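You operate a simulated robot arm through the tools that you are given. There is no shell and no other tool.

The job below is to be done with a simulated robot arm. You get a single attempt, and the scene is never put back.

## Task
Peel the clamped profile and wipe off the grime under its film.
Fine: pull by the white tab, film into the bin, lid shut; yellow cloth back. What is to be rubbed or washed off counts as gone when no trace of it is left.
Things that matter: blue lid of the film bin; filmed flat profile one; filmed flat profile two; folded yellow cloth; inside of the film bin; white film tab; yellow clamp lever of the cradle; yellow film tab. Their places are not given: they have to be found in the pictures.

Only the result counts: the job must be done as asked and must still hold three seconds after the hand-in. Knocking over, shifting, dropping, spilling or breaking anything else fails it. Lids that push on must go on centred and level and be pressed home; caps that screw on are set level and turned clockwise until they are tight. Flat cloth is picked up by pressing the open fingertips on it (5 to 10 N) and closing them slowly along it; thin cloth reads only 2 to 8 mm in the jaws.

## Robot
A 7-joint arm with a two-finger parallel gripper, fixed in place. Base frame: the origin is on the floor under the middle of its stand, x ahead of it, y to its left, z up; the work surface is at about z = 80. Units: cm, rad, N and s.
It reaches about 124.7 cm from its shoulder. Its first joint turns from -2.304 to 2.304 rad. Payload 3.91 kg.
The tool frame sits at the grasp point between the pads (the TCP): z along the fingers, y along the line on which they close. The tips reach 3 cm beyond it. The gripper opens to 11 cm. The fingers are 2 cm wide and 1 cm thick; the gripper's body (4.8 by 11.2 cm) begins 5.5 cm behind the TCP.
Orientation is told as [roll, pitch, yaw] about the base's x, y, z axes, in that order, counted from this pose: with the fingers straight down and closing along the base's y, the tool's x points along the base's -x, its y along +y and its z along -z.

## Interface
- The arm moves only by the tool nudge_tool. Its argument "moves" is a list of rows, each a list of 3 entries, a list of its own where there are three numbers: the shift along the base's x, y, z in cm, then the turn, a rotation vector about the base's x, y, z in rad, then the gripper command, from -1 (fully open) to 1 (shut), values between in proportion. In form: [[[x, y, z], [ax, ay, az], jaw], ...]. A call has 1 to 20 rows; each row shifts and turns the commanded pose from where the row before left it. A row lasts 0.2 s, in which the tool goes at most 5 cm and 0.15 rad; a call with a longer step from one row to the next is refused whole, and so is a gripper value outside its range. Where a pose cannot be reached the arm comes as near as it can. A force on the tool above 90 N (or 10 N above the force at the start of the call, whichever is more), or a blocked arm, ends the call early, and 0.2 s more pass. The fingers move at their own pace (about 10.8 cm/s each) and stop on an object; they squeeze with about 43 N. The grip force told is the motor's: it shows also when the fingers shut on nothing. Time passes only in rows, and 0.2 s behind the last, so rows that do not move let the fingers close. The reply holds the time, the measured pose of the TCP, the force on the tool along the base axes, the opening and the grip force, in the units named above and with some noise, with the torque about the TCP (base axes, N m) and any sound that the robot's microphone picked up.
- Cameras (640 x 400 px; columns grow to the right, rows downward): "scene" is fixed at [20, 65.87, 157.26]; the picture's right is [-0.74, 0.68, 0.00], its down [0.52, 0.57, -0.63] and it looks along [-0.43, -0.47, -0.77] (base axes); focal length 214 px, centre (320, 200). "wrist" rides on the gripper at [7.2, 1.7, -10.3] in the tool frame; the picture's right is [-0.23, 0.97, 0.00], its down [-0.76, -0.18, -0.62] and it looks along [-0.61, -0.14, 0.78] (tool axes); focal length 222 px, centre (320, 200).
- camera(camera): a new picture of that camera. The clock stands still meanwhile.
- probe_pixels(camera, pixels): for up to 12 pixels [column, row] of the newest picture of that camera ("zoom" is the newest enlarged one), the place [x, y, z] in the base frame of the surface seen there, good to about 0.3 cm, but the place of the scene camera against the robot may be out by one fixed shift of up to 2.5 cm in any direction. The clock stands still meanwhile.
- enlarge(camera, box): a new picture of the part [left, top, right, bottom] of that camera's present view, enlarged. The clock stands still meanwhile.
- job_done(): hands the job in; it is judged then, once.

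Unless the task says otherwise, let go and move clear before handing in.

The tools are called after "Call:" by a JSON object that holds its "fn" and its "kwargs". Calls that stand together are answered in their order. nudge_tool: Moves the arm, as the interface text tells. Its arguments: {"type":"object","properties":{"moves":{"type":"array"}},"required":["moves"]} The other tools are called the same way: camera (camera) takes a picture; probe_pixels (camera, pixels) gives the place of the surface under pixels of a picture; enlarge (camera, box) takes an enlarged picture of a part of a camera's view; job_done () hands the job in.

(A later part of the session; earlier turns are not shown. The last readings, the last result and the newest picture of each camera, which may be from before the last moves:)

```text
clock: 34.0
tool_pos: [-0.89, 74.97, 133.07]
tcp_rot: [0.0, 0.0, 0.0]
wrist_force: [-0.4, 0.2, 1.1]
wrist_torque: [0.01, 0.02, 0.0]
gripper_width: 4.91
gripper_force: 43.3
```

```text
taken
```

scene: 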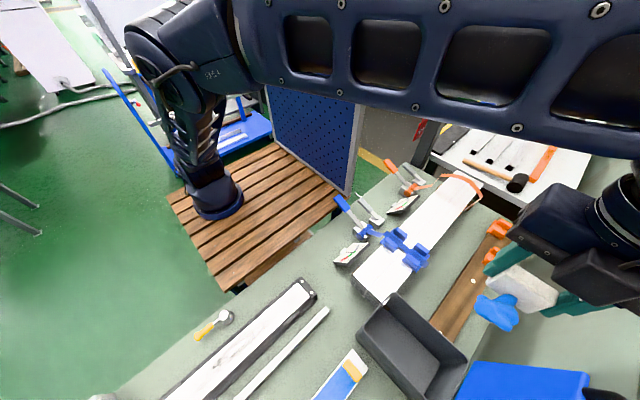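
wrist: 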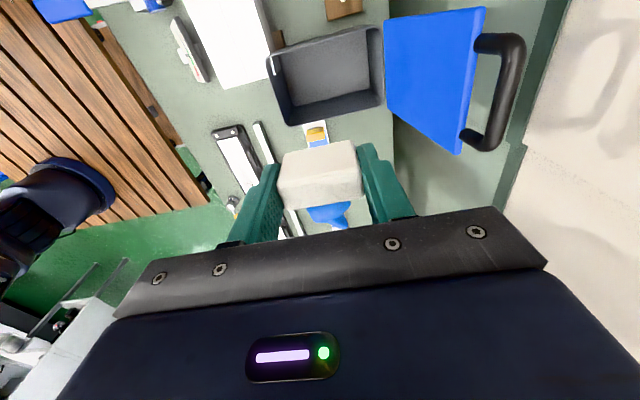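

From here the wrist camera sees the bin (330,75), the lid (435,80) and its handle (500,90) clearly. I'll probe them precisely.

Call:
{"fn": "probe_pixels", "kwargs": {"camera": "wrist", "pixels": [[268, 58], [286, 124], [383, 102], [379, 27], [320, 80], [300, 105], [360, 90], [295, 60], [360, 40], [322, 45], [325, 118], [345, 110]]}}

Call:
{"fn": "probe_pixels", "kwargs": {"camera": "wrist", "pixels": [[386, 22], [388, 105], [460, 152], [483, 10], [430, 70], [498, 90], [518, 50], [480, 140], [505, 45], [495, 40], [485, 45], [470, 135]]}}

Call:
{"fn": "enlarge", "kwargs": {"camera": "wrist", "box": [240, 0, 540, 200]}}

```text
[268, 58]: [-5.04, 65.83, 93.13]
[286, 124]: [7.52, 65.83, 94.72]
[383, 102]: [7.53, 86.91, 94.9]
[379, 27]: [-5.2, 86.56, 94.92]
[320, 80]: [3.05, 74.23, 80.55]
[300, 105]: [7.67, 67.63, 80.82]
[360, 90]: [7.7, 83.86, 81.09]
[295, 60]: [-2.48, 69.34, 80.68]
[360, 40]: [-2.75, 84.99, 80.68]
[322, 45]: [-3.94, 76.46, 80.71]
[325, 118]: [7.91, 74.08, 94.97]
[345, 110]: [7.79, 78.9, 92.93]
```

```text
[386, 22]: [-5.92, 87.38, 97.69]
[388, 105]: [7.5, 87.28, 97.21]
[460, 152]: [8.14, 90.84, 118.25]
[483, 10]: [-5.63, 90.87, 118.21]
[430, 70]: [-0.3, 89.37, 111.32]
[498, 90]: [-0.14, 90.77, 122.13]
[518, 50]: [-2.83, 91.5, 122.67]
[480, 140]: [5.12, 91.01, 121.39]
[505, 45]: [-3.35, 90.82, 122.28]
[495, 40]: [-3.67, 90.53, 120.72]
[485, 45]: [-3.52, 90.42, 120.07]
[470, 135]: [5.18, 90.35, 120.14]
```

```text
2.00 times, centred on (390, 100) of wrist
```

zoom: 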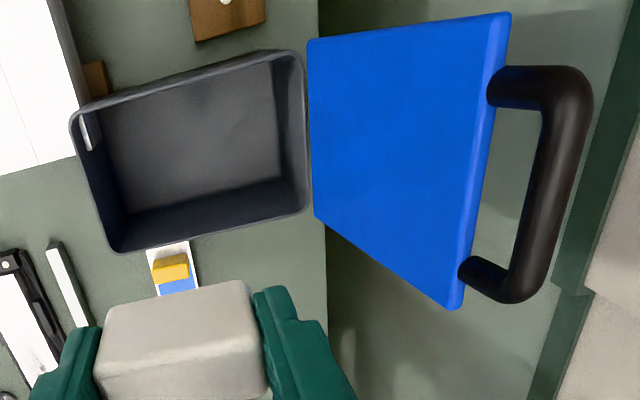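

The bin opening is x −5.2…7.8, y 65.8…86.9, rim z≈95, floor z≈80.6, so TCP (−0.9, 75) is well inside it. I'll lower the film straight into it.

Call:
{"fn": "nudge_tool", "kwargs": {"moves": [[[0.1, 0, -3], [0, 0, 0], 1], [[0.1, 0, -4], [0, 0, 0], 1], [[0.1, 0, -4], [0, 0, 0], 1], [[0.1, 0, -4], [0, 0, 0], 1], [[0.1, 0, -4], [0, 0, 0], 1], [[0, 0, -4], [0, 0, 0], 1], [[0, 0, -4], [0, 0, 0], 1], [[0, 0, -4], [0, 0, 0], 1], [[0, 0, -3], [0, 0, 0], 1], [[0, 0, -2.5], [0, 0, 0], 1], [[0, 0, -2], [0, 0, 0], 1], [[0, 0, -2], [0, 0, 0], 1], [[0, 0, 0], [0, 0, 0], 1]]}}

Call:
{"fn": "camera", "kwargs": {"camera": "scene"}}

Call:
{"fn": "camera", "kwargs": {"camera": "wrist"}}

```text
clock: 36.8
tool_pos: [-0.46, 74.94, 92.73]
tcp_rot: [0.0, 0.0, -0.001]
wrist_force: [-0.4, 0.3, -0.5]
wrist_torque: [0.04, -0.02, 0.0]
gripper_width: 4.87
gripper_force: 42.8
```

```text
taken
```

scene: 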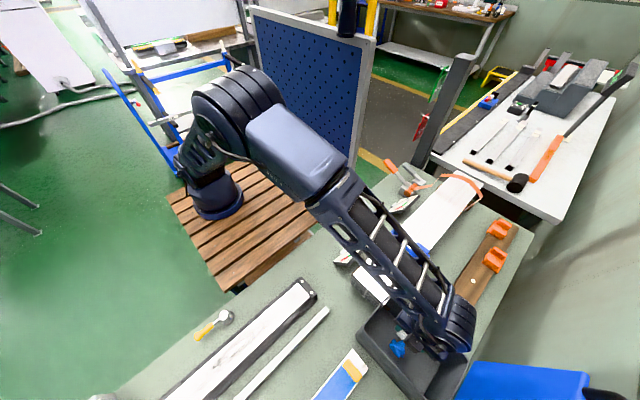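

```text
taken
```

wrist: 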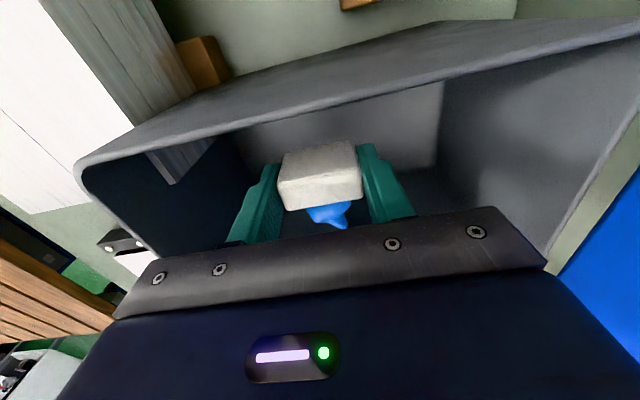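

The tab and wad are inside the bin between its walls (wrist 320,180). I'll lower 2 cm more and let go by opening partway.

Call:
{"fn": "nudge_tool", "kwargs": {"moves": [[[0, 0, -1], [0, 0, 0], 1], [[0, 0, -1], [0, 0, 0], 1], [[0, 0, 0], [0, 0, 0], 0.05], [[0, 0, 0], [0, 0, 0], -0.2], [[0, 0, 0], [0, 0, 0], -0.45], [[0, 0, 0], [0, 0, 0], -0.45]]}}

Call:
{"fn": "camera", "kwargs": {"camera": "wrist"}}

```text
clock: 38.2
tool_pos: [-0.44, 75.0, 90.54]
tcp_rot: [-0.001, -0.001, 0.0]
wrist_force: [-0.6, 0.0, 0.1]
wrist_torque: [0.0, 0.0, 0.0]
gripper_width: 7.99
gripper_force: 0.0
```

```text
taken
```

wrist: 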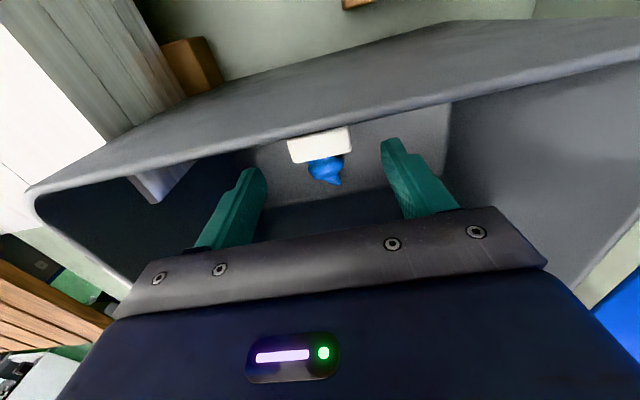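

The film and its tab lie on the bin floor (wrist 322,155) between the open fingers. I'll rise clear and look behind the lid for space.

Call:
{"fn": "nudge_tool", "kwargs": {"moves": [[[0, 0, 2], [0, 0, 0], -0.45], [[0, 0, 4], [0, 0, 0], -0.45], [[0, 0, 4], [0, 0, 0], -0.45], [[0, 0, 4.5], [0, 0, 0], -0.45], [[0, 0, 4.5], [0, 0, 0], -0.45], [[0, 0, 4.5], [0, 0, 0], -0.45], [[0, 0, 4.5], [0, 0, 0], -0.45], [[0, 0, 4.5], [0, 0, 0], -0.45], [[0, 0, 4.5], [0, 0, 0], -0.45], [[0, 0, 4.5], [0, 0, 0], -0.45], [[0, 0, 3], [0, 0, 0], -0.45]]}}

Call:
{"fn": "camera", "kwargs": {"camera": "wrist"}}

Call:
{"fn": "probe_pixels", "kwargs": {"camera": "wrist", "pixels": [[325, 70], [560, 80], [600, 100], [600, 200], [560, 180], [540, 30], [620, 30], [325, 60]]}}

Call:
{"fn": "enlarge", "kwargs": {"camera": "wrist", "box": [240, 0, 420, 140]}}

```text
clock: 40.6
tool_pos: [-0.62, 75.0, 135.18]
tcp_rot: [-0.001, 0.0, -0.002]
wrist_force: [0.0, 0.3, -0.8]
wrist_torque: [-0.02, 0.02, -0.01]
gripper_width: 7.98
gripper_force: 0.0
```

```text
taken
```

wrist: 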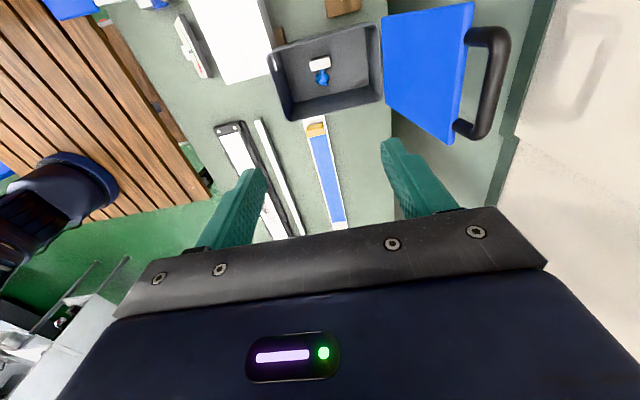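

```text
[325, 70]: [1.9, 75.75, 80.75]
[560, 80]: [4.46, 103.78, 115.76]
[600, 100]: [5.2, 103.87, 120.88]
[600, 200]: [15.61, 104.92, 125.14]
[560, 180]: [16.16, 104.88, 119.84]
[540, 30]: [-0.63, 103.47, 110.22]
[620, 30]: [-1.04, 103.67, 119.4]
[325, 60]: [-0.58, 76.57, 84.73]
```

```text
2.86 times, centred on (330, 70) of wrist
```

zoom: 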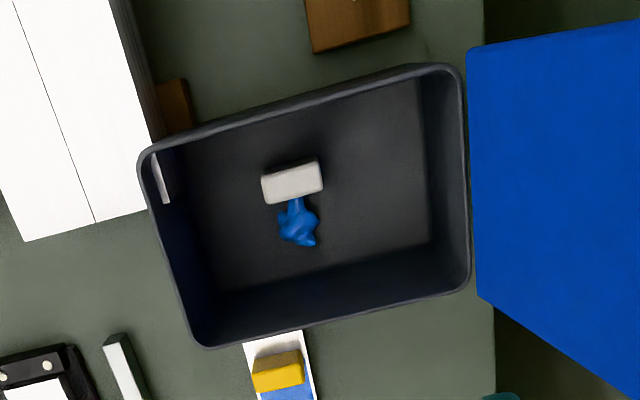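

Behind the lid a wall stands at y≈103.5, so instead of pushing from behind I'll straddle the handle bar (wrist 490,80; centre ≈(0.9, 91, 121.7)) with the jaws half open and swing it over. First I move above it at safe height.

Call:
{"fn": "nudge_tool", "kwargs": {"moves": [[[0.3, 3, 0], [0, 0, 0], 0], [[0.4, 4, 0], [0, 0, 0], 0], [[0.4, 4, 0], [0, 0, 0], 0], [[0.4, 3.2, 0], [0, 0, 0], 0], [[0, 2, 0], [0, 0, 0], 0], [[0, 0, 0], [0, 0, 0], 0]]}}

Call:
{"fn": "camera", "kwargs": {"camera": "wrist"}}

Call:
{"fn": "camera", "kwargs": {"camera": "scene"}}

```text
clock: 42.0
tool_pos: [1.83, 83.94, 132.3]
tcp_rot: [-0.001, 0.0, 0.0]
wrist_force: [-0.3, -0.7, -0.5]
wrist_torque: [0.02, -0.02, 0.04]
gripper_width: 5.5
gripper_force: 0.1
out of reach, approached as far as the arm can: row 3, 4, 5
```

```text
taken
```

wrist: 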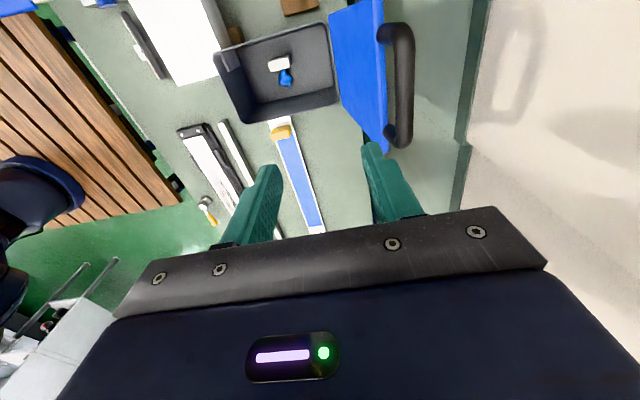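

```text
taken
```

scene: 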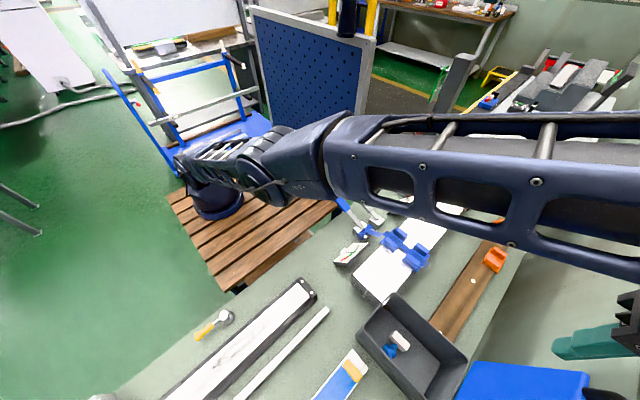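

Row notes say y=91 at this height is out of reach with fingers straight down (stopped at y≈84). I'll back off slightly to learn the commanded state, then tilt the fingers outward to gain reach.

Call:
{"fn": "nudge_tool", "kwargs": {"moves": [[[0, -4, 0], [0, 0, 0], 0], [[0, 0, 0], [0, 0, 0], 0]]}}

```text
clock: 42.6
tool_pos: [1.82, 79.83, 132.56]
tcp_rot: [0.002, 0.0, 0.0]
wrist_force: [-0.2, 0.4, 0.9]
wrist_torque: [0.01, 0.0, 0.03]
gripper_width: 5.52
gripper_force: 0.2
```

The command base follows the measured pose, now (1.8, 79.8, 132.6). I'll tilt the fingers outward by 0.45 rad and move to a point on the approach line above the handle bar.

Call:
{"fn": "nudge_tool", "kwargs": {"moves": [[[-0.3, 1, 0], [0.15, 0, 0], 0], [[-0.3, 2, 0], [0.15, 0, 0], 0], [[-0.3, 2, -1], [0.15, 0, 0], 0], [[0, 2, -1], [0, 0, 0], 0], [[0, 0, 0], [0, 0, 0], 0]]}}

Call:
{"fn": "camera", "kwargs": {"camera": "wrist"}}

Call:
{"fn": "camera", "kwargs": {"camera": "scene"}}

```text
clock: 43.8
tool_pos: [1.1, 86.94, 130.33]
tcp_rot: [0.451, -0.001, 0.0]
wrist_force: [1.1, -1.2, 0.0]
wrist_torque: [0.04, 0.02, 0.0]
gripper_width: 5.5
gripper_force: 0.0
```

```text
taken
```

wrist: 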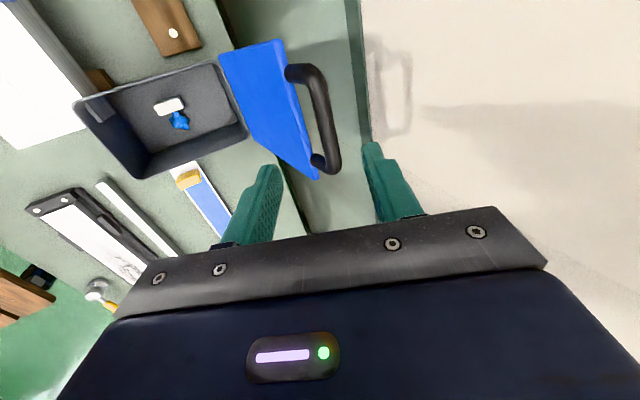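

```text
taken
```

scene: 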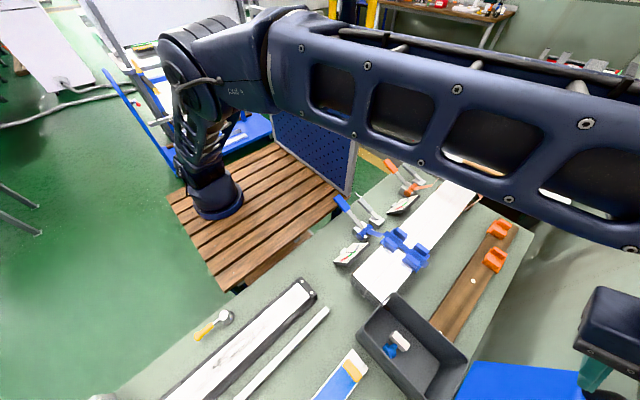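

Reached the tilted pose; the handle bar (wrist ~325,118) lies centred between the fingers. I'll probe the bar once more from here before going down.

Call:
{"fn": "probe_pixels", "kwargs": {"camera": "wrist", "pixels": [[325, 115], [330, 140], [318, 90], [320, 115], [331, 118], [292, 72], [318, 160], [305, 172], [280, 45]]}}

```text
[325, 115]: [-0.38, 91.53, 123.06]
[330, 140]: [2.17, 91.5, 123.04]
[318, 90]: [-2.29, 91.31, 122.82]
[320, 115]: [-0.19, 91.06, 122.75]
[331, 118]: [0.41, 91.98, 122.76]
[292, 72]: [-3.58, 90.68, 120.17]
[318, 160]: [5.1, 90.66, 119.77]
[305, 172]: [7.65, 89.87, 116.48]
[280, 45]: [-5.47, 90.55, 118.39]
```

The bar's top is at z≈123.05, y≈91.5 (radius ≈0.8), so I'll slide along the finger direction until the bar lies about 1 cm inside the tips.

Call:
{"fn": "nudge_tool", "kwargs": {"moves": [[[-0.1, 1.2, -1.6], [0, 0, 0], 0], [[0, 0.9, -1.8], [0, 0, 0], 0], [[0, 0.8, -1.6], [0, 0, 0], 0], [[0, 0.6, -1.2], [0, 0, 0], 0], [[0, 0, 0], [0, 0, 0], 0]]}}

Call:
{"fn": "camera", "kwargs": {"camera": "wrist"}}

```text
clock: 45.0
tool_pos: [0.81, 90.45, 124.09]
tcp_rot: [0.45, -0.001, 0.001]
wrist_force: [-0.1, 0.5, 0.1]
wrist_torque: [-0.04, -0.02, 0.02]
gripper_width: 5.5
gripper_force: 0.1
```

```text
taken
```

wrist: 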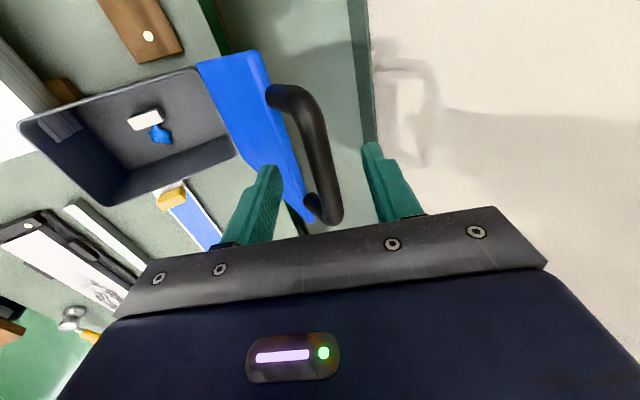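

The bar lies centred between the jaws. I'll narrow the opening to about 3.2 cm so the bar stays loosely captured, then swing it past vertical.

Call:
{"fn": "nudge_tool", "kwargs": {"moves": [[[0, 0, 0], [0, 0, 0], 0.42], [[0, 0, 0], [0, 0, 0], 0.42], [[0, -1.4, 0.15], [0, 0, 0], 0.42], [[0, -1.5, 0.15], [0, 0, 0], 0.42], [[0, -1.5, 0.1], [0, 0, 0], 0.42], [[0, -1.2, -0.05], [0, 0, 0], 0.42], [[0, -1.2, -0.1], [0, 0, 0], 0.42], [[0, -1.2, -0.12], [0, 0, 0], 0.42], [[0, -1.1, -0.13], [0, 0, 0], 0.42]]}}

Call:
{"fn": "camera", "kwargs": {"camera": "wrist"}}

Call:
{"fn": "camera", "kwargs": {"camera": "scene"}}

```text
clock: 47.0
tool_pos: [0.9, 81.31, 124.17]
tcp_rot: [0.449, 0.0, -0.001]
wrist_force: [-0.2, -0.1, 0.3]
wrist_torque: [0.01, 0.0, -0.04]
gripper_width: 3.2
gripper_force: 0.0
```

```text
taken
```

wrist: 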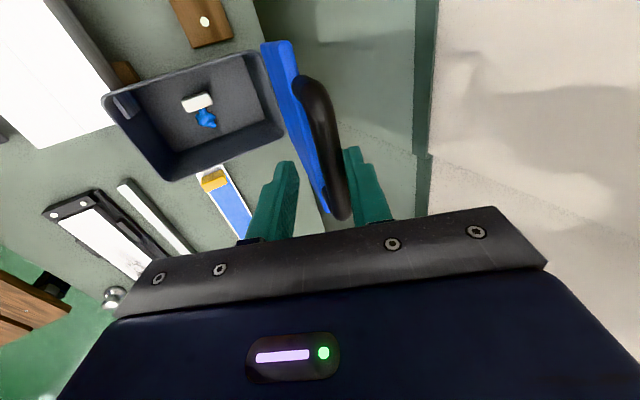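

```text
taken
```

scene: 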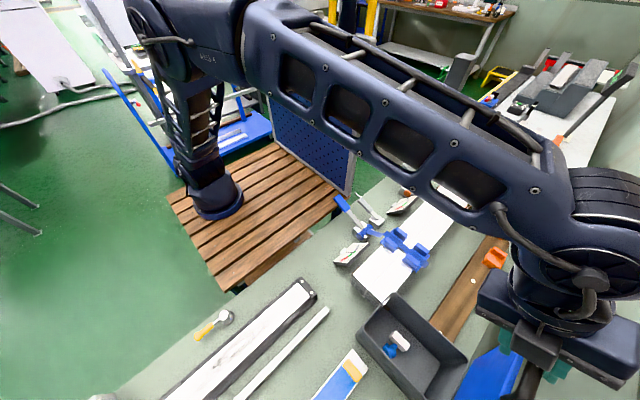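

The lid has swung past vertical with the bar still captured (wrist 325,150) and no load. I'll follow the hinge arc further down, tilting with it.

Call:
{"fn": "nudge_tool", "kwargs": {"moves": [[[0, -1.53, -0.4], [0, 0, 0], 0.42], [[0, -1.53, -0.4], [0, 0, 0], 0.42], [[0, -1.53, -0.4], [0, 0, 0], 0.42], [[0, -1.3, -0.55], [0, 0, 0], 0.42], [[0, -1.3, -0.55], [0, 0, 0], 0.42], [[0, -1.48, -0.98], [0.062, 0, 0], 0.42], [[0, -1.48, -0.98], [0.062, 0, 0], 0.42], [[0, -1.48, -0.98], [0.062, 0, 0], 0.42], [[0, -1.48, -0.98], [0.062, 0, 0], 0.42], [[0, -1.2, -1.2], [0.058, 0, 0], 0.42], [[0, -1.2, -1.2], [0.058, 0, 0], 0.42], [[0, -1.2, -1.2], [0.058, 0, 0], 0.42]]}}

Call:
{"fn": "camera", "kwargs": {"camera": "wrist"}}

Call:
{"fn": "camera", "kwargs": {"camera": "scene"}}

```text
clock: 49.6
tool_pos: [1.08, 65.05, 114.77]
tcp_rot: [0.861, -0.002, -0.005]
wrist_force: [1.4, 0.0, 0.6]
wrist_torque: [-0.01, 0.06, 0.04]
gripper_width: 3.19
gripper_force: 0.0
out of reach, approached as far as the arm can: row 12
```

```text
taken
```

wrist: 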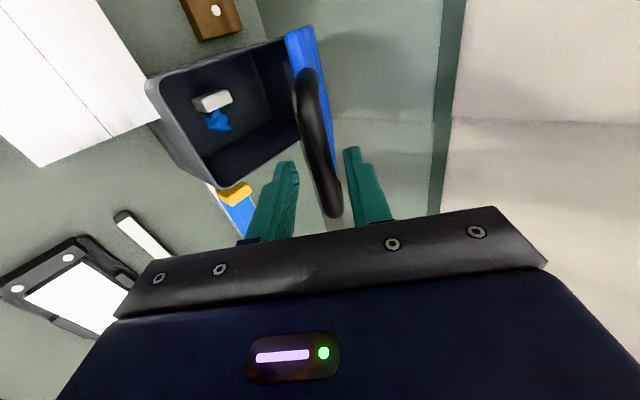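

```text
taken
```

scene: 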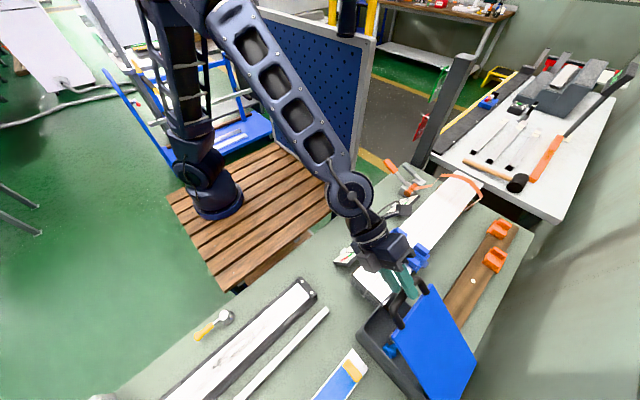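

The lid is about 40° from closed, leaning on the jaws, and the extra tilt reached a joint limit. I'll lower it along the arc while easing the tilt back.

Call:
{"fn": "nudge_tool", "kwargs": {"moves": [[[0, -0.74, -1.07], [-0.028, 0, 0], 0.42], [[0, -0.74, -1.07], [-0.028, 0, 0], 0.42], [[0, -0.74, -1.07], [-0.028, 0, 0], 0.42], [[0, -0.74, -1.07], [-0.028, 0, 0], 0.42], [[0, -0.45, -1.03], [-0.025, 0, 0], 0.42], [[0, -0.45, -1.03], [-0.025, 0, 0], 0.42], [[0, -0.45, -1.03], [-0.025, 0, 0], 0.42], [[0, -0.45, -1.03], [-0.025, 0, 0], 0.42], [[0, -0.22, -0.9], [-0.025, 0, 0], 0.42], [[0, -0.22, -0.9], [-0.025, 0, 0], 0.42], [[0, -0.22, -0.9], [-0.025, 0, 0], 0.42], [[0, -0.22, -0.9], [-0.025, 0, 0], 0.42]]}}

Call:
{"fn": "camera", "kwargs": {"camera": "wrist"}}

Call:
{"fn": "camera", "kwargs": {"camera": "scene"}}

```text
clock: 52.2
tool_pos: [1.04, 59.4, 102.69]
tcp_rot: [0.56, 0.001, 0.001]
wrist_force: [-0.1, 0.6, -0.7]
wrist_torque: [0.0, 0.0, -0.01]
gripper_width: 3.18
gripper_force: 0.1
```

```text
taken
```

wrist: 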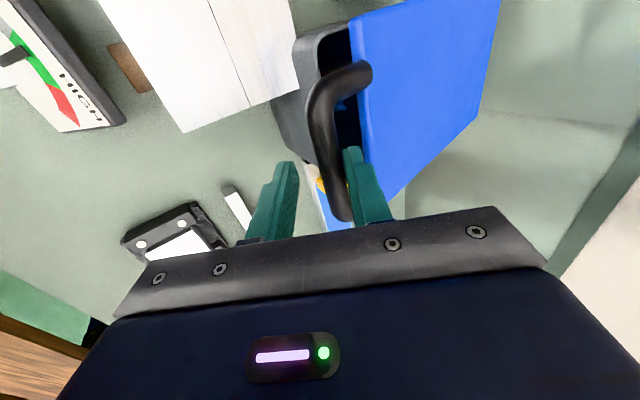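

```text
taken
```

scene: 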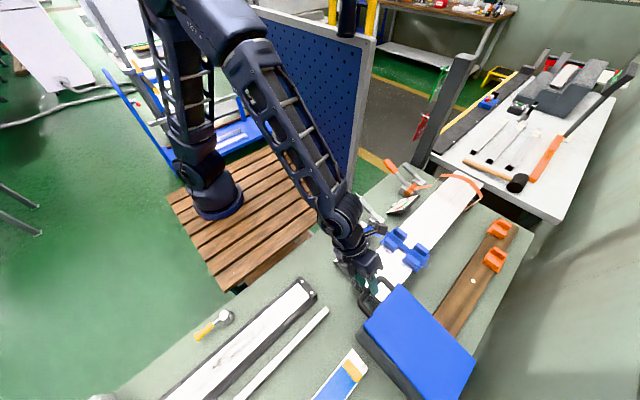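

The lid is nearly down over the bin (scene 420,345); I'll measure how high the handle and the lid's front edge still are.

Call:
{"fn": "probe_pixels", "kwargs": {"camera": "wrist", "pixels": [[320, 110], [330, 150], [345, 72], [355, 40], [365, 130], [480, 10], [420, 60], [470, 110], [320, 50], [300, 60]]}}

Call:
{"fn": "enlarge", "kwargs": {"camera": "scene", "box": [320, 250, 490, 400]}}

```text
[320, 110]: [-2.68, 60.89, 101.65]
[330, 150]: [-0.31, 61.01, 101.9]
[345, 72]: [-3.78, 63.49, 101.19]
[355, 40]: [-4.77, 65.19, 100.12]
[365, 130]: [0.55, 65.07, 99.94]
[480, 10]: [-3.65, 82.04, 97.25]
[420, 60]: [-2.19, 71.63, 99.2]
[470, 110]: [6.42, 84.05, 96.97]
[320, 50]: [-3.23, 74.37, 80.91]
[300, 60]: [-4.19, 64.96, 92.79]
```

```text
2.67 times, centred on (405, 325) of scene
```

zoom: 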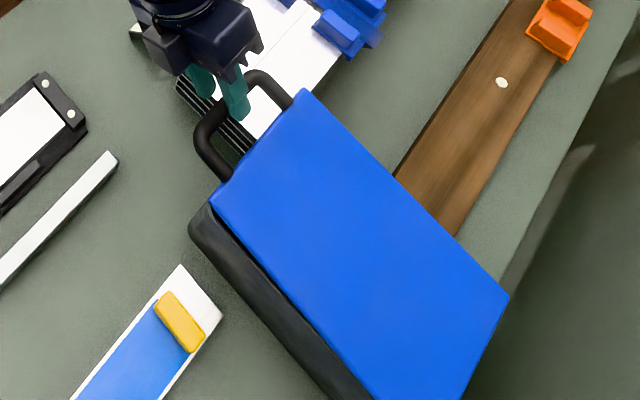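

The lid's front edge is at z≈100 against ≈97 at the hinge, so it is about 9° from shut. I'll withdraw the jaws from the handle, then press the lid down from above.

Call:
{"fn": "nudge_tool", "kwargs": {"moves": [[[0, 0, 0], [0, 0, 0], 0.1], [[0, -0.8, 1.3], [0, 0, 0], 0.1], [[0, -1.1, 1.7], [0, 0, 0], 0.1], [[0, -1.1, 1.7], [0, 0, 0], 0.1], [[0, -1.1, 1.7], [0, 0, 0], 0.1], [[0, 0, 3], [-0.14, 0, 0], 0.1], [[0, 2, 3], [-0.14, 0, 0], 0.5], [[0, 3, 3], [-0.14, 0, 0], 1], [[0, 3, 0], [-0.14, 0, 0], 1], [[0, 3, 0], [0, 0, 0], 1]]}}

Call:
{"fn": "camera", "kwargs": {"camera": "wrist"}}

Call:
{"fn": "enlarge", "kwargs": {"camera": "scene", "box": [320, 250, 490, 400]}}

```text
clock: 54.4
tool_pos: [1.04, 66.21, 118.16]
tcp_rot: [-0.001, 0.0, 0.0]
wrist_force: [0.4, 0.1, -0.2]
wrist_torque: [0.02, -0.02, -0.02]
gripper_width: 0.01
gripper_force: 37.5
```

```text
taken
```

wrist: 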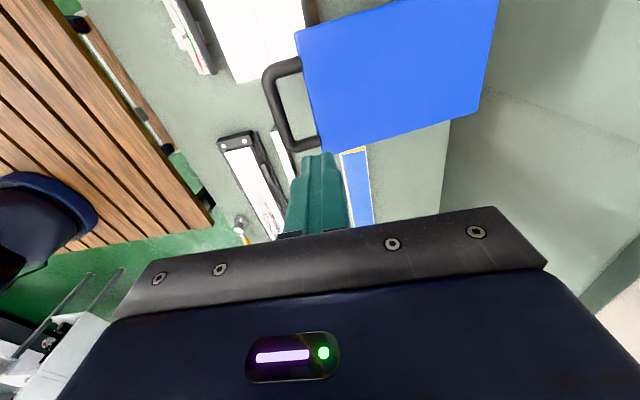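

```text
2.67 times, centred on (405, 325) of scene
```

zoom: 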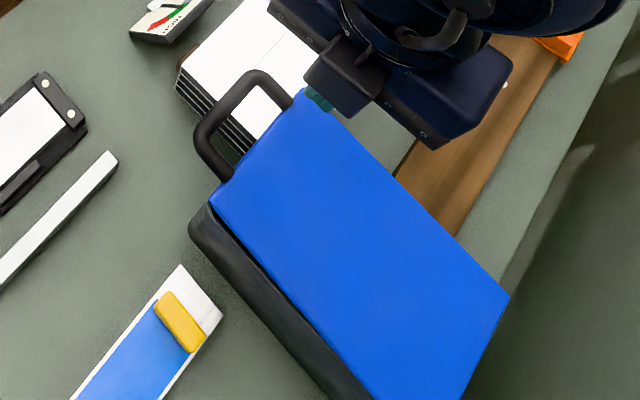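

The lid hasn't fallen further by itself. I'll probe its corners to see its present slope.

Call:
{"fn": "probe_pixels", "kwargs": {"camera": "wrist", "pixels": [[303, 35], [327, 145], [475, 105], [490, 10], [400, 70], [275, 110], [290, 62], [315, 90], [460, 60]]}}

```text
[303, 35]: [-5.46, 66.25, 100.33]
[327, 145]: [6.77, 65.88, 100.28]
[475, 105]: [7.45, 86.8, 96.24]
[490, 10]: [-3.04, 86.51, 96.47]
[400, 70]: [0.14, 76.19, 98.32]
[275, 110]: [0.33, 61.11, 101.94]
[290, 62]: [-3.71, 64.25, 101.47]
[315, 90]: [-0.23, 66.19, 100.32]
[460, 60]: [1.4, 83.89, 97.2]
```

The lid still slopes ~11° (front z≈100.3, back ≈96.4). I'll press it down near the front middle with the closed fingertips.

Call:
{"fn": "nudge_tool", "kwargs": {"moves": [[[0, 2.8, -3], [0, 0, 0], 1], [[0, 0, -4], [0, 0, 0], 1], [[0, 0, -4], [0, 0, 0], 1], [[0, 0, -3], [0, 0, 0], 1], [[0, 0, -1], [0, 0, 0], 1], [[0, 0, -0.8], [0, 0, 0], 1], [[0, 0, -0.8], [0, 0, 0], 1], [[0, 0, -0.8], [0, 0, 0], 1]]}}

```text
clock: 56.2
tool_pos: [0.98, 69.04, 100.58]
tcp_rot: [-0.001, 0.0, 0.0]
wrist_force: [0.4, -0.5, -0.6]
wrist_torque: [-0.03, 0.0, -0.02]
gripper_width: 0.0
gripper_force: 37.3
```

Tips are at z≈97.6 with little resistance, so the lid is following. I'll press on in small steps until it bears on the rim.

Call:
{"fn": "nudge_tool", "kwargs": {"moves": [[[0, 0, -0.4], [0, 0, 0], 1], [[0, 0, -0.4], [0, 0, 0], 1], [[0, 0, -0.3], [0, 0, 0], 1], [[0, 0, -0.2], [0, 0, 0], 1]]}}

```text
clock: 57.2
tool_pos: [1.0, 69.03, 99.33]
tcp_rot: [0.0, -0.001, 0.001]
wrist_force: [0.1, 0.1, -0.6]
wrist_torque: [0.03, -0.01, 0.02]
gripper_width: 0.0
gripper_force: 37.7
```

Call:
{"fn": "nudge_tool", "kwargs": {"moves": [[[0, 0, -0.2], [0, 0, 0], 1], [[0, 0, -0.2], [0, 0, 0], 1], [[0, 0, -0.2], [0, 0, 0], 1]]}}

Call:
{"fn": "enlarge", "kwargs": {"camera": "scene", "box": [320, 250, 490, 400]}}

Call:
{"fn": "camera", "kwargs": {"camera": "wrist"}}

```text
clock: 58.0
tool_pos: [1.07, 68.94, 99.12]
tcp_rot: [0.003, 0.0, 0.0]
wrist_force: [2.5, -13.5, 43.0]
wrist_torque: [-0.42, -0.11, 0.05]
gripper_width: 0.0
gripper_force: 37.6
```

```text
2.67 times, centred on (405, 325) of scene
```

zoom: 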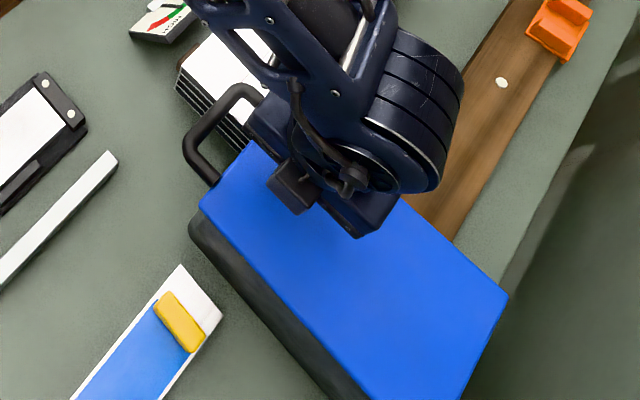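

```text
taken
```

wrist: 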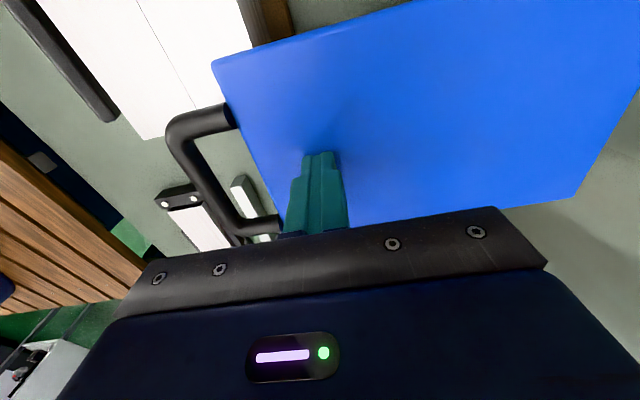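

The force jumped to 43 N with the tips at z≈96.1: the lid bears on the rim and looks flush. I'll lift off and check that it stays level.

Call:
{"fn": "nudge_tool", "kwargs": {"moves": [[[0, 0, 0.5], [0, 0, 0], 1], [[0, 0, 2], [0, 0, 0], 1], [[0, 0, 4], [0, 0, 0], 1], [[0, 0, 4.5], [0, 0, 0], 1], [[0, 0, 4.5], [0, 0, 0], 1], [[0, 0, 4.5], [0, 0, 0], 0.5], [[0, 0, 3], [0, 0, 0], -1]]}}

Call:
{"fn": "camera", "kwargs": {"camera": "wrist"}}

Call:
{"fn": "probe_pixels", "kwargs": {"camera": "wrist", "pixels": [[320, 50], [340, 130], [440, 90], [450, 20], [390, 60], [300, 60]]}}

Call:
{"fn": "enlarge", "kwargs": {"camera": "scene", "box": [320, 250, 490, 400]}}

```text
clock: 59.6
tool_pos: [1.0, 69.09, 121.78]
tcp_rot: [0.002, -0.001, 0.001]
wrist_force: [0.2, -0.7, -0.1]
wrist_torque: [-0.01, -0.03, -0.01]
gripper_width: 11.0
gripper_force: 1.3
```

```text
taken
```

wrist: 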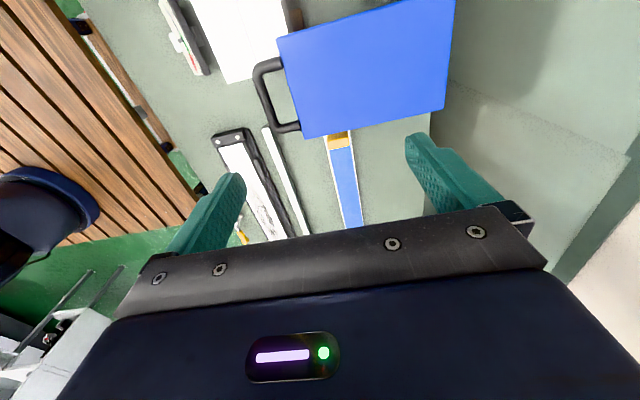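

```text
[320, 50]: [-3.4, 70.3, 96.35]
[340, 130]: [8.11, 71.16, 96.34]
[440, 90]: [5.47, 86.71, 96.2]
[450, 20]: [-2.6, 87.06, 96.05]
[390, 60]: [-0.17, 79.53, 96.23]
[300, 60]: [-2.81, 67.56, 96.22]
```

```text
2.67 times, centred on (405, 325) of scene
```

zoom: 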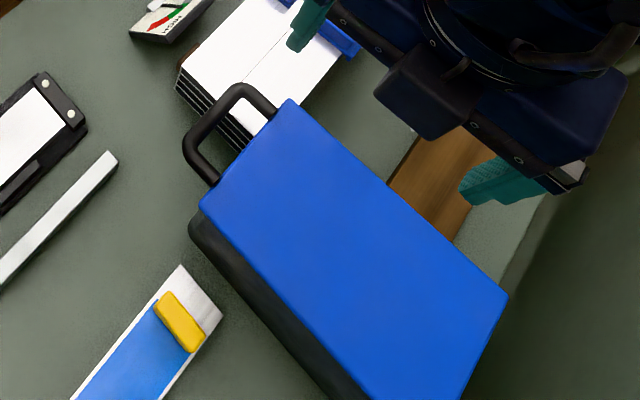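

The lid is flat at z≈96.2 everywhere, so it is shut. Now I go to view the yellow cloth near (71, 64).

Call:
{"fn": "nudge_tool", "kwargs": {"moves": [[[4.2, -0.2, 0], [0, 0, 0], -1], [[4.2, -0.2, 0], [0, 0, 0], -1], [[4.2, -0.2, 0], [0, 0, 0], -1], [[4.2, -0.2, 0], [0, 0, 0], -1], [[4.2, -0.2, 0], [0, 0, 0], -1], [[4.2, -0.2, 0], [0, 0, 0], -1], [[4.2, -0.2, 0], [0, 0, 0], -1], [[4.2, -0.2, 0], [0, 0, 0], -1], [[4.2, -0.2, 0], [0, 0, 0], -1], [[4.2, -0.2, 0], [0, 0, 0], -1], [[4.2, -0.2, 0], [0, 0, 0], -1], [[4.2, -0.2, -3], [0, 0, 0], -1], [[4.2, -0.2, -3], [0, 0, 0], -1], [[4.0, -0.2, -3], [0, 0, 0], -1], [[2.5, -0.3, -3.5], [0, 0, 0], -1], [[0, 0, -3.5], [0, 0, 0], -1]]}}

Call:
{"fn": "camera", "kwargs": {"camera": "wrist"}}

Call:
{"fn": "enlarge", "kwargs": {"camera": "wrist", "box": [260, 80, 420, 210]}}

```text
refused: row 12 steps farther than a row can; nothing moved
```

```text
taken
```

wrist: 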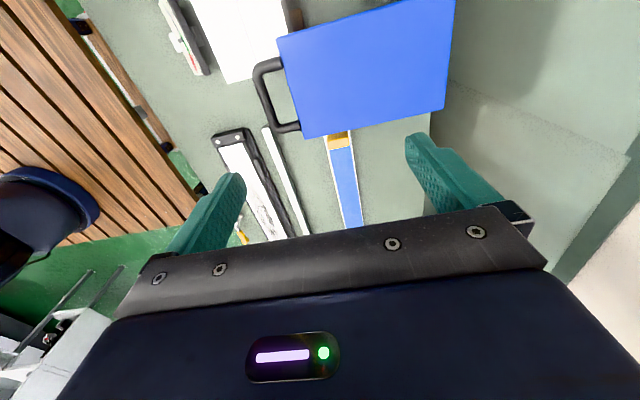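

```text
3.08 times, centred on (340, 145) of wrist
```

zoom: 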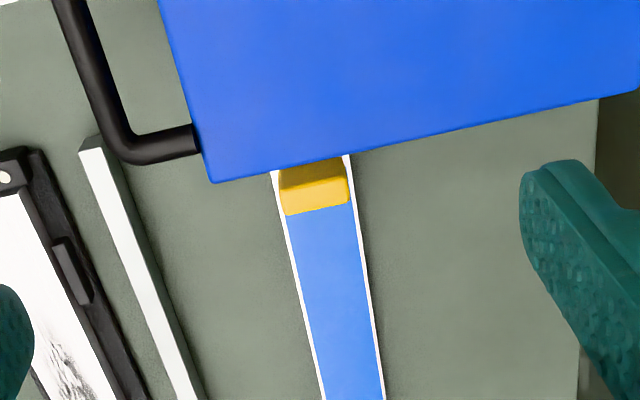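

The call was refused because one row stepped too far; nothing moved. I'll repeat it with shorter steps.

Call:
{"fn": "nudge_tool", "kwargs": {"moves": [[[4.2, -0.2, 0], [0, 0, 0], -1], [[4.2, -0.2, 0], [0, 0, 0], -1], [[4.2, -0.2, 0], [0, 0, 0], -1], [[4.2, -0.2, 0], [0, 0, 0], -1], [[4.2, -0.2, 0], [0, 0, 0], -1], [[4.2, -0.2, 0], [0, 0, 0], -1], [[4.2, -0.2, 0], [0, 0, 0], -1], [[4.2, -0.2, 0], [0, 0, 0], -1], [[4.2, -0.2, 0], [0, 0, 0], -1], [[4.2, -0.2, 0], [0, 0, 0], -1], [[4.2, -0.2, 0], [0, 0, 0], -1], [[4.0, -0.2, -2], [0, 0, 0], -1], [[4.0, -0.2, -2], [0, 0, 0], -1], [[3.5, -0.2, -3], [0, 0, 0], -1], [[3, -0.2, -3], [0, 0, 0], -1], [[1, -0.3, -3], [0, 0, 0], -1], [[0, 0, -3], [0, 0, 0], -1]]}}

Call:
{"fn": "camera", "kwargs": {"camera": "wrist"}}

Call:
{"fn": "enlarge", "kwargs": {"camera": "wrist", "box": [260, 80, 420, 210]}}

```text
clock: 63.2
tool_pos: [62.81, 65.76, 105.8]
tcp_rot: [0.001, 0.0, -0.001]
wrist_force: [0.2, -1.1, 0.0]
wrist_torque: [0.02, -0.04, 0.02]
gripper_width: 11.0
gripper_force: 0.0
```

```text
taken
```

wrist: 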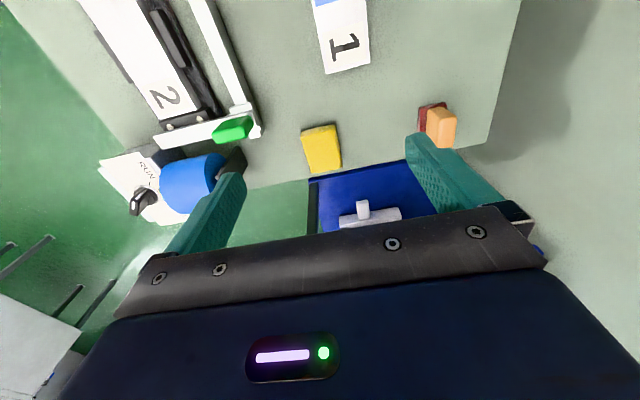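

```text
3.08 times, centred on (340, 145) of wrist
```

zoom: 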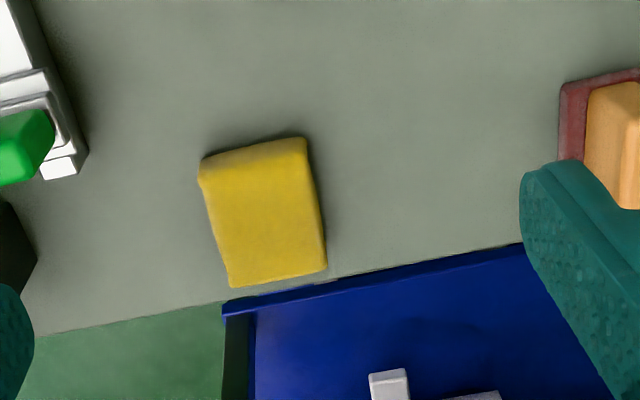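

The cloth (zoom 265,210) is a folded yellow pad near the bench edge. I'll probe its corners, top and the surrounding table.

Call:
{"fn": "probe_pixels", "kwargs": {"camera": "zoom", "pixels": [[205, 180], [300, 160], [320, 262], [232, 280], [265, 215], [205, 162], [304, 140], [255, 150], [260, 165], [180, 250], [350, 230], [270, 292]]}}

Call:
{"fn": "probe_pixels", "kwargs": {"camera": "wrist", "pixels": [[158, 90], [168, 105], [190, 110], [150, 60], [180, 127], [222, 130], [150, 30], [110, 5]]}}

```text
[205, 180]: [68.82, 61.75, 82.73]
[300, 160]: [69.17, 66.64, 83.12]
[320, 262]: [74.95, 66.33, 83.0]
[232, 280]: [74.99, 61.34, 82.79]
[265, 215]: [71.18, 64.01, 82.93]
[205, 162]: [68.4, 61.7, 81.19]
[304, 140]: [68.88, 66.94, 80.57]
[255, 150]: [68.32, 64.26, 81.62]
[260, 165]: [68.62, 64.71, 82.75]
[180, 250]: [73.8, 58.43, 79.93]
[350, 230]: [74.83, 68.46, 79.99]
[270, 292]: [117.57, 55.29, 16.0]
```

```text
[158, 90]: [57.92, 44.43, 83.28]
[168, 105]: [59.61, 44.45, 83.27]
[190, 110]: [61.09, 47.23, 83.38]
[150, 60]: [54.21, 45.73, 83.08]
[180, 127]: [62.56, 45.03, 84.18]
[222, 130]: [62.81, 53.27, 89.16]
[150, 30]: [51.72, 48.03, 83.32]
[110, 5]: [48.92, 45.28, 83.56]
```

The cloth spans x≈68.4–75.3, y≈61.4–66.9, z≈80–82.9 and the bare profile surface is at z≈83.3. I'll go over it and down with open jaws, tips at about z=81.2, then close slowly.

Call:
{"fn": "nudge_tool", "kwargs": {"moves": [[[3, -0.55, -2], [0, 0, 0], -1], [[3, -0.55, -2], [0, 0, 0], -1], [[3, -0.55, -2], [0, 0, 0], -1], [[0, 0, -4], [0, 0, 0], -1], [[0, 0, -4], [0, 0, 0], -1], [[0, 0, -3.5], [0, 0, 0], -1], [[0, 0, -2.5], [0, 0, 0], -1], [[0, 0, -1.6], [0, 0, 0], -1], [[0, 0, 0], [0, 0, 0], -1]]}}

Call:
{"fn": "camera", "kwargs": {"camera": "wrist"}}

```text
clock: 65.2
tool_pos: [71.78, 64.17, 84.08]
tcp_rot: [0.0, 0.0, 0.001]
wrist_force: [0.7, -0.4, 0.6]
wrist_torque: [0.01, 0.01, 0.03]
gripper_width: 10.99
gripper_force: 0.1
```

```text
taken
```

wrist: 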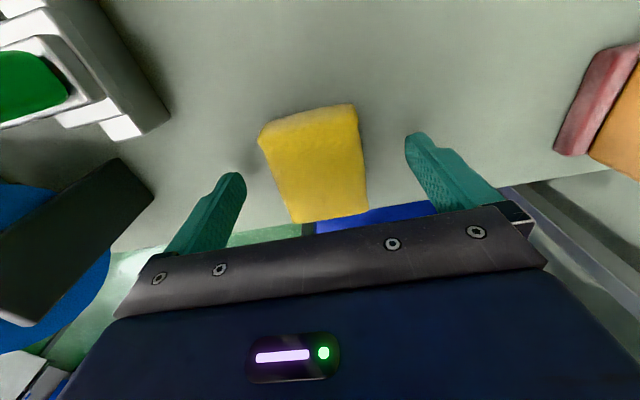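

The cloth sits between the open fingers. I'll close slowly onto its sides.

Call:
{"fn": "nudge_tool", "kwargs": {"moves": [[[0, 0, 0], [0, 0, 0], -0.7], [[0, 0, 0], [0, 0, 0], -0.4], [[0, 0, 0], [0, 0, 0], -0.15], [[0, 0, 0], [0, 0, 0], 0], [[0, 0, 0], [0, 0, 0], 0.1], [[0, 0, 0], [0, 0, 0], 0.2], [[0, 0, 0], [0, 0, 0], 0.3], [[0, 0, 0], [0, 0, 0], 0.3]]}}

Call:
{"fn": "camera", "kwargs": {"camera": "wrist"}}

```text
clock: 67.0
tool_pos: [71.71, 64.11, 84.18]
tcp_rot: [0.0, 0.0, -0.002]
wrist_force: [0.1, 0.1, 0.8]
wrist_torque: [-0.04, -0.03, 0.03]
gripper_width: 5.91
gripper_force: 43.3
```

```text
taken
```

wrist: 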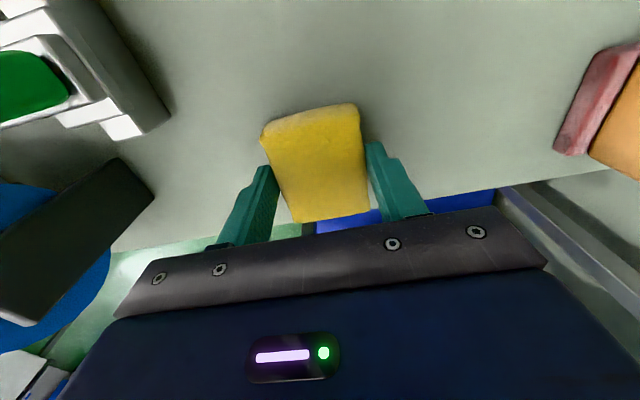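

The jaws stopped on the cloth at 5.9 cm with full grip. I'll lift it and carry it above the profile, then look at the grime.

Call:
{"fn": "nudge_tool", "kwargs": {"moves": [[[0, 0, 0], [0, 0, 0], 1], [[0, 0, 1.5], [0, 0, 0], 1], [[0, 0, 3.5], [0, 0, 0], 1], [[0, 0, 4.5], [0, 0, 0], 1], [[0, 0, 4.5], [0, 0, 0], 1], [[0, 0, 4.5], [0, 0, 0], 1], [[0, 0, 4.5], [0, 0, 0], 1], [[-4, -1.5, 1], [0, 0, 0], 1], [[-4, -1.5, 1], [0, 0, 0], 1], [[-4, -1.5, 1], [0, 0, 0], 1], [[-4, -1.5, 1], [0, 0, 0], 1], [[-4, -1.5, 1], [0, 0, 0], 1], [[-4, -1.5, 1], [0, 0, 0], 1], [[-4, -1.5, 0], [0, 0, 0], 1], [[-4, -1.5, 0], [0, 0, 0], 1], [[-4, -1.5, 0], [0, 0, 0], 1], [[-4, -1.5, 0], [0, 0, 0], 1], [[-4, -1.5, 0], [0, 0, 0], 1], [[-3.5, -1, 0], [0, 0, 0], 1]]}}

Call:
{"fn": "camera", "kwargs": {"camera": "wrist"}}

Call:
{"fn": "camera", "kwargs": {"camera": "scene"}}

```text
clock: 71.0
tool_pos: [24.12, 46.53, 113.14]
tcp_rot: [0.0, 0.001, -0.002]
wrist_force: [1.6, 0.5, -1.2]
wrist_torque: [0.01, 0.03, 0.0]
gripper_width: 5.87
gripper_force: 42.9
```

```text
taken
```

wrist: 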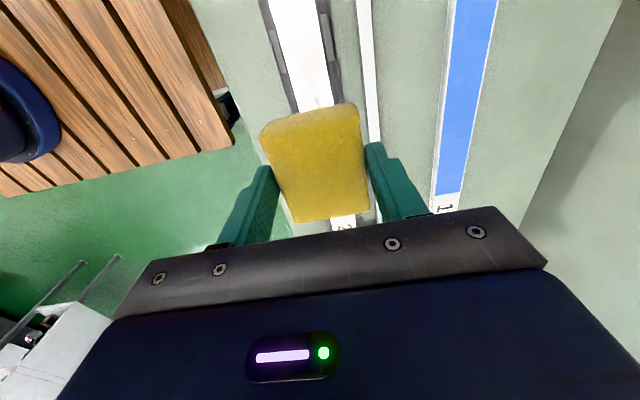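

```text
taken
```

scene: 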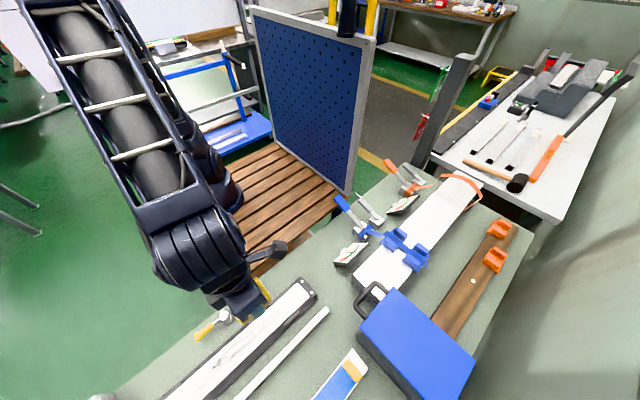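

The cloth is held but blocks part of the wrist view. I'll use the scene camera's enlarged view to locate the grime and probe it.

Call:
{"fn": "enlarge", "kwargs": {"camera": "scene", "box": [150, 270, 330, 400]}}

Call:
{"fn": "probe_pixels", "kwargs": {"camera": "zoom", "pixels": [[530, 70], [500, 60], [420, 160], [370, 150], [290, 250], [250, 265], [180, 340], [230, 330], [130, 370], [60, 395], [330, 200], [100, 385]]}}

```text
3.08 times, centred on (240, 335) of scene
```

zoom: 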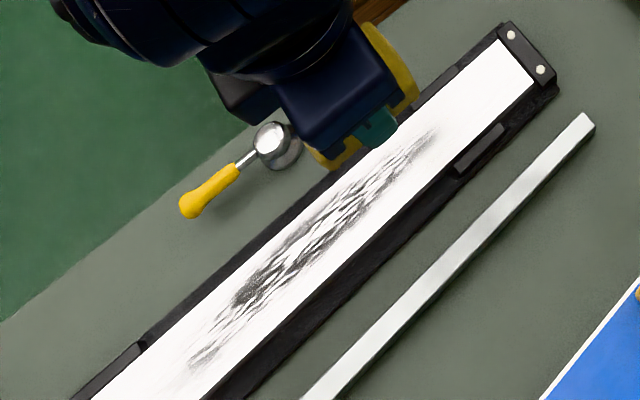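

```text
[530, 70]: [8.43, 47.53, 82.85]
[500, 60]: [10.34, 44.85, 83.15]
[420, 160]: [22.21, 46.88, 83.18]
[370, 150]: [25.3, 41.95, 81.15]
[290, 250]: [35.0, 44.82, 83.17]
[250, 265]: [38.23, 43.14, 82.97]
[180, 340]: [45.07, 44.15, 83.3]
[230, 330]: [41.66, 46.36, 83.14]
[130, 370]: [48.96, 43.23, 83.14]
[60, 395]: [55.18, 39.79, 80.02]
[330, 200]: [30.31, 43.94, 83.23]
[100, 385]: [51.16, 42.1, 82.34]
```

Allowing for the scene camera's shift (~+2.5 cm in x against the wrist readings), the grime runs about x=22–48 across the profile's width. I'll lower the cloth at x≈20, y≈45.25 and feel for contact.

Call:
{"fn": "nudge_tool", "kwargs": {"moves": [[[-2, -0.64, -4], [0, 0, 0], 1], [[-2, -0.64, -4], [0, 0, 0], 1], [[0, 0, -4.5], [0, 0, 0], 1], [[0, 0, -4.5], [0, 0, 0], 1], [[0, 0, -4], [0, 0, 0], 1], [[0, 0, -2.5], [0, 0, 0], 1], [[0, 0, -1.2], [0, 0, 0], 1], [[0, 0, 0], [0, 0, 0], 1]]}}

```text
clock: 72.8
tool_pos: [20.09, 45.3, 88.47]
tcp_rot: [0.001, 0.0, -0.002]
wrist_force: [-0.9, -0.3, 0.9]
wrist_torque: [-0.01, 0.02, -0.02]
gripper_width: 5.88
gripper_force: 43.3
```

Call:
{"fn": "nudge_tool", "kwargs": {"moves": [[[0, 0, -0.4], [0, 0, 0], 1], [[0, 0, -0.3], [0, 0, 0], 1], [[0, 0, -0.2], [0, 0, 0], 1], [[0, 0, 0], [0, 0, 0], 1]]}}

```text
clock: 73.8
tool_pos: [20.17, 45.27, 87.71]
tcp_rot: [0.0, 0.0, 0.001]
wrist_force: [-0.1, -0.1, -0.6]
wrist_torque: [0.02, 0.02, -0.05]
gripper_width: 5.88
gripper_force: 42.6
```

Call:
{"fn": "nudge_tool", "kwargs": {"moves": [[[0, 0, -0.15], [0, 0, 0], 1], [[0, 0, -0.15], [0, 0, 0], 1], [[0, 0, 0], [0, 0, 0], 1]]}}

```text
clock: 74.6
tool_pos: [20.16, 45.28, 87.39]
tcp_rot: [0.002, 0.001, -0.001]
wrist_force: [-3.6, -3.1, 28.5]
wrist_torque: [-0.35, -0.11, 0.02]
gripper_width: 5.87
gripper_force: 42.7
```

Contact reads 28.5 N at TCP z≈87.4; I'll ease off slightly to a moderate press and make the first strokes along the profile.

Call:
{"fn": "nudge_tool", "kwargs": {"moves": [[[0, 0, 0.1], [0, 0, 0], 1], [[1.5, 0, 0], [0, 0, 0], 1], [[1.5, 0, 0], [0, 0, 0], 1]]}}

```text
clock: 75.4
tool_pos: [23.04, 45.32, 87.47]
tcp_rot: [-0.002, 0.001, 0.0]
wrist_force: [-8.6, -0.3, 22.9]
wrist_torque: [-0.04, 0.17, -0.13]
gripper_width: 5.88
gripper_force: 42.8
```

The press is 23 N with 8.6 N drag; I'll ease a touch more and continue the stroke to x≈51.

Call:
{"fn": "nudge_tool", "kwargs": {"moves": [[[1.5, 0, 0.05], [0, 0, 0], 1], [[1.5, 0, 0], [0, 0, 0], 1], [[1.5, 0, 0], [0, 0, 0], 1], [[1.5, 0, 0], [0, 0, 0], 1], [[1.5, 0, 0], [0, 0, 0], 1], [[1.5, 0, 0], [0, 0, 0], 1], [[1.5, 0, 0], [0, 0, 0], 1], [[1.5, 0, 0], [0, 0, 0], 1], [[1.5, 0, 0], [0, 0, 0], 1], [[1.5, 0, 0], [0, 0, 0], 1]]}}

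Call:
{"fn": "camera", "kwargs": {"camera": "wrist"}}

Call:
{"fn": "enlarge", "kwargs": {"camera": "scene", "box": [150, 270, 330, 400]}}

```text
clock: 77.6
tool_pos: [38.15, 45.41, 87.48]
tcp_rot: [-0.001, 0.002, 0.0]
wrist_force: [-0.4, -0.7, -1.3]
wrist_torque: [0.01, 0.01, -0.03]
gripper_width: 5.9
gripper_force: 42.6
```

```text
taken
```

wrist: 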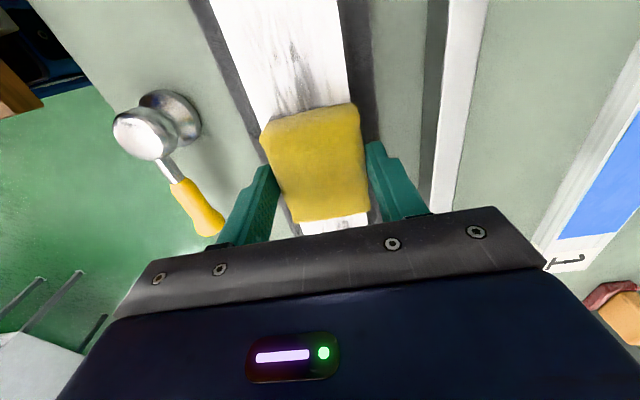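

```text
3.08 times, centred on (240, 335) of scene
```

zoom: 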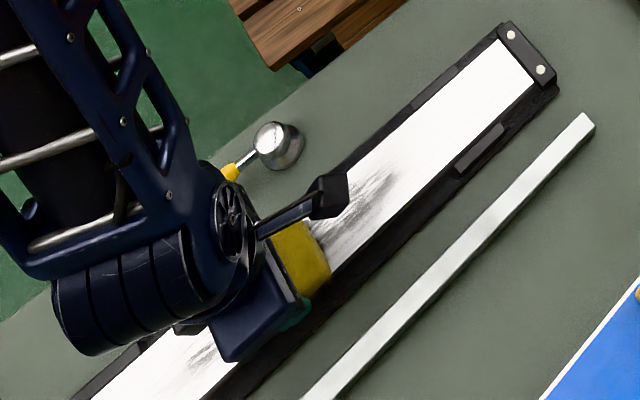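

The near part is clean where I pressed ~23 N, but contact was lost afterwards (force ≈0). I'll press down again by 0.1 and check the force.

Call:
{"fn": "nudge_tool", "kwargs": {"moves": [[[0, 0, -0.1], [0, 0, 0], 1], [[-1.2, 0, 0], [0, 0, 0], 1], [[-1.2, 0, 0], [0, 0, 0], 1]]}}

```text
clock: 78.4
tool_pos: [35.92, 45.36, 87.49]
tcp_rot: [0.003, 0.0, -0.001]
wrist_force: [6.1, 2.3, 17.0]
wrist_torque: [0.01, -0.25, 0.1]
gripper_width: 5.89
gripper_force: 43.0
```

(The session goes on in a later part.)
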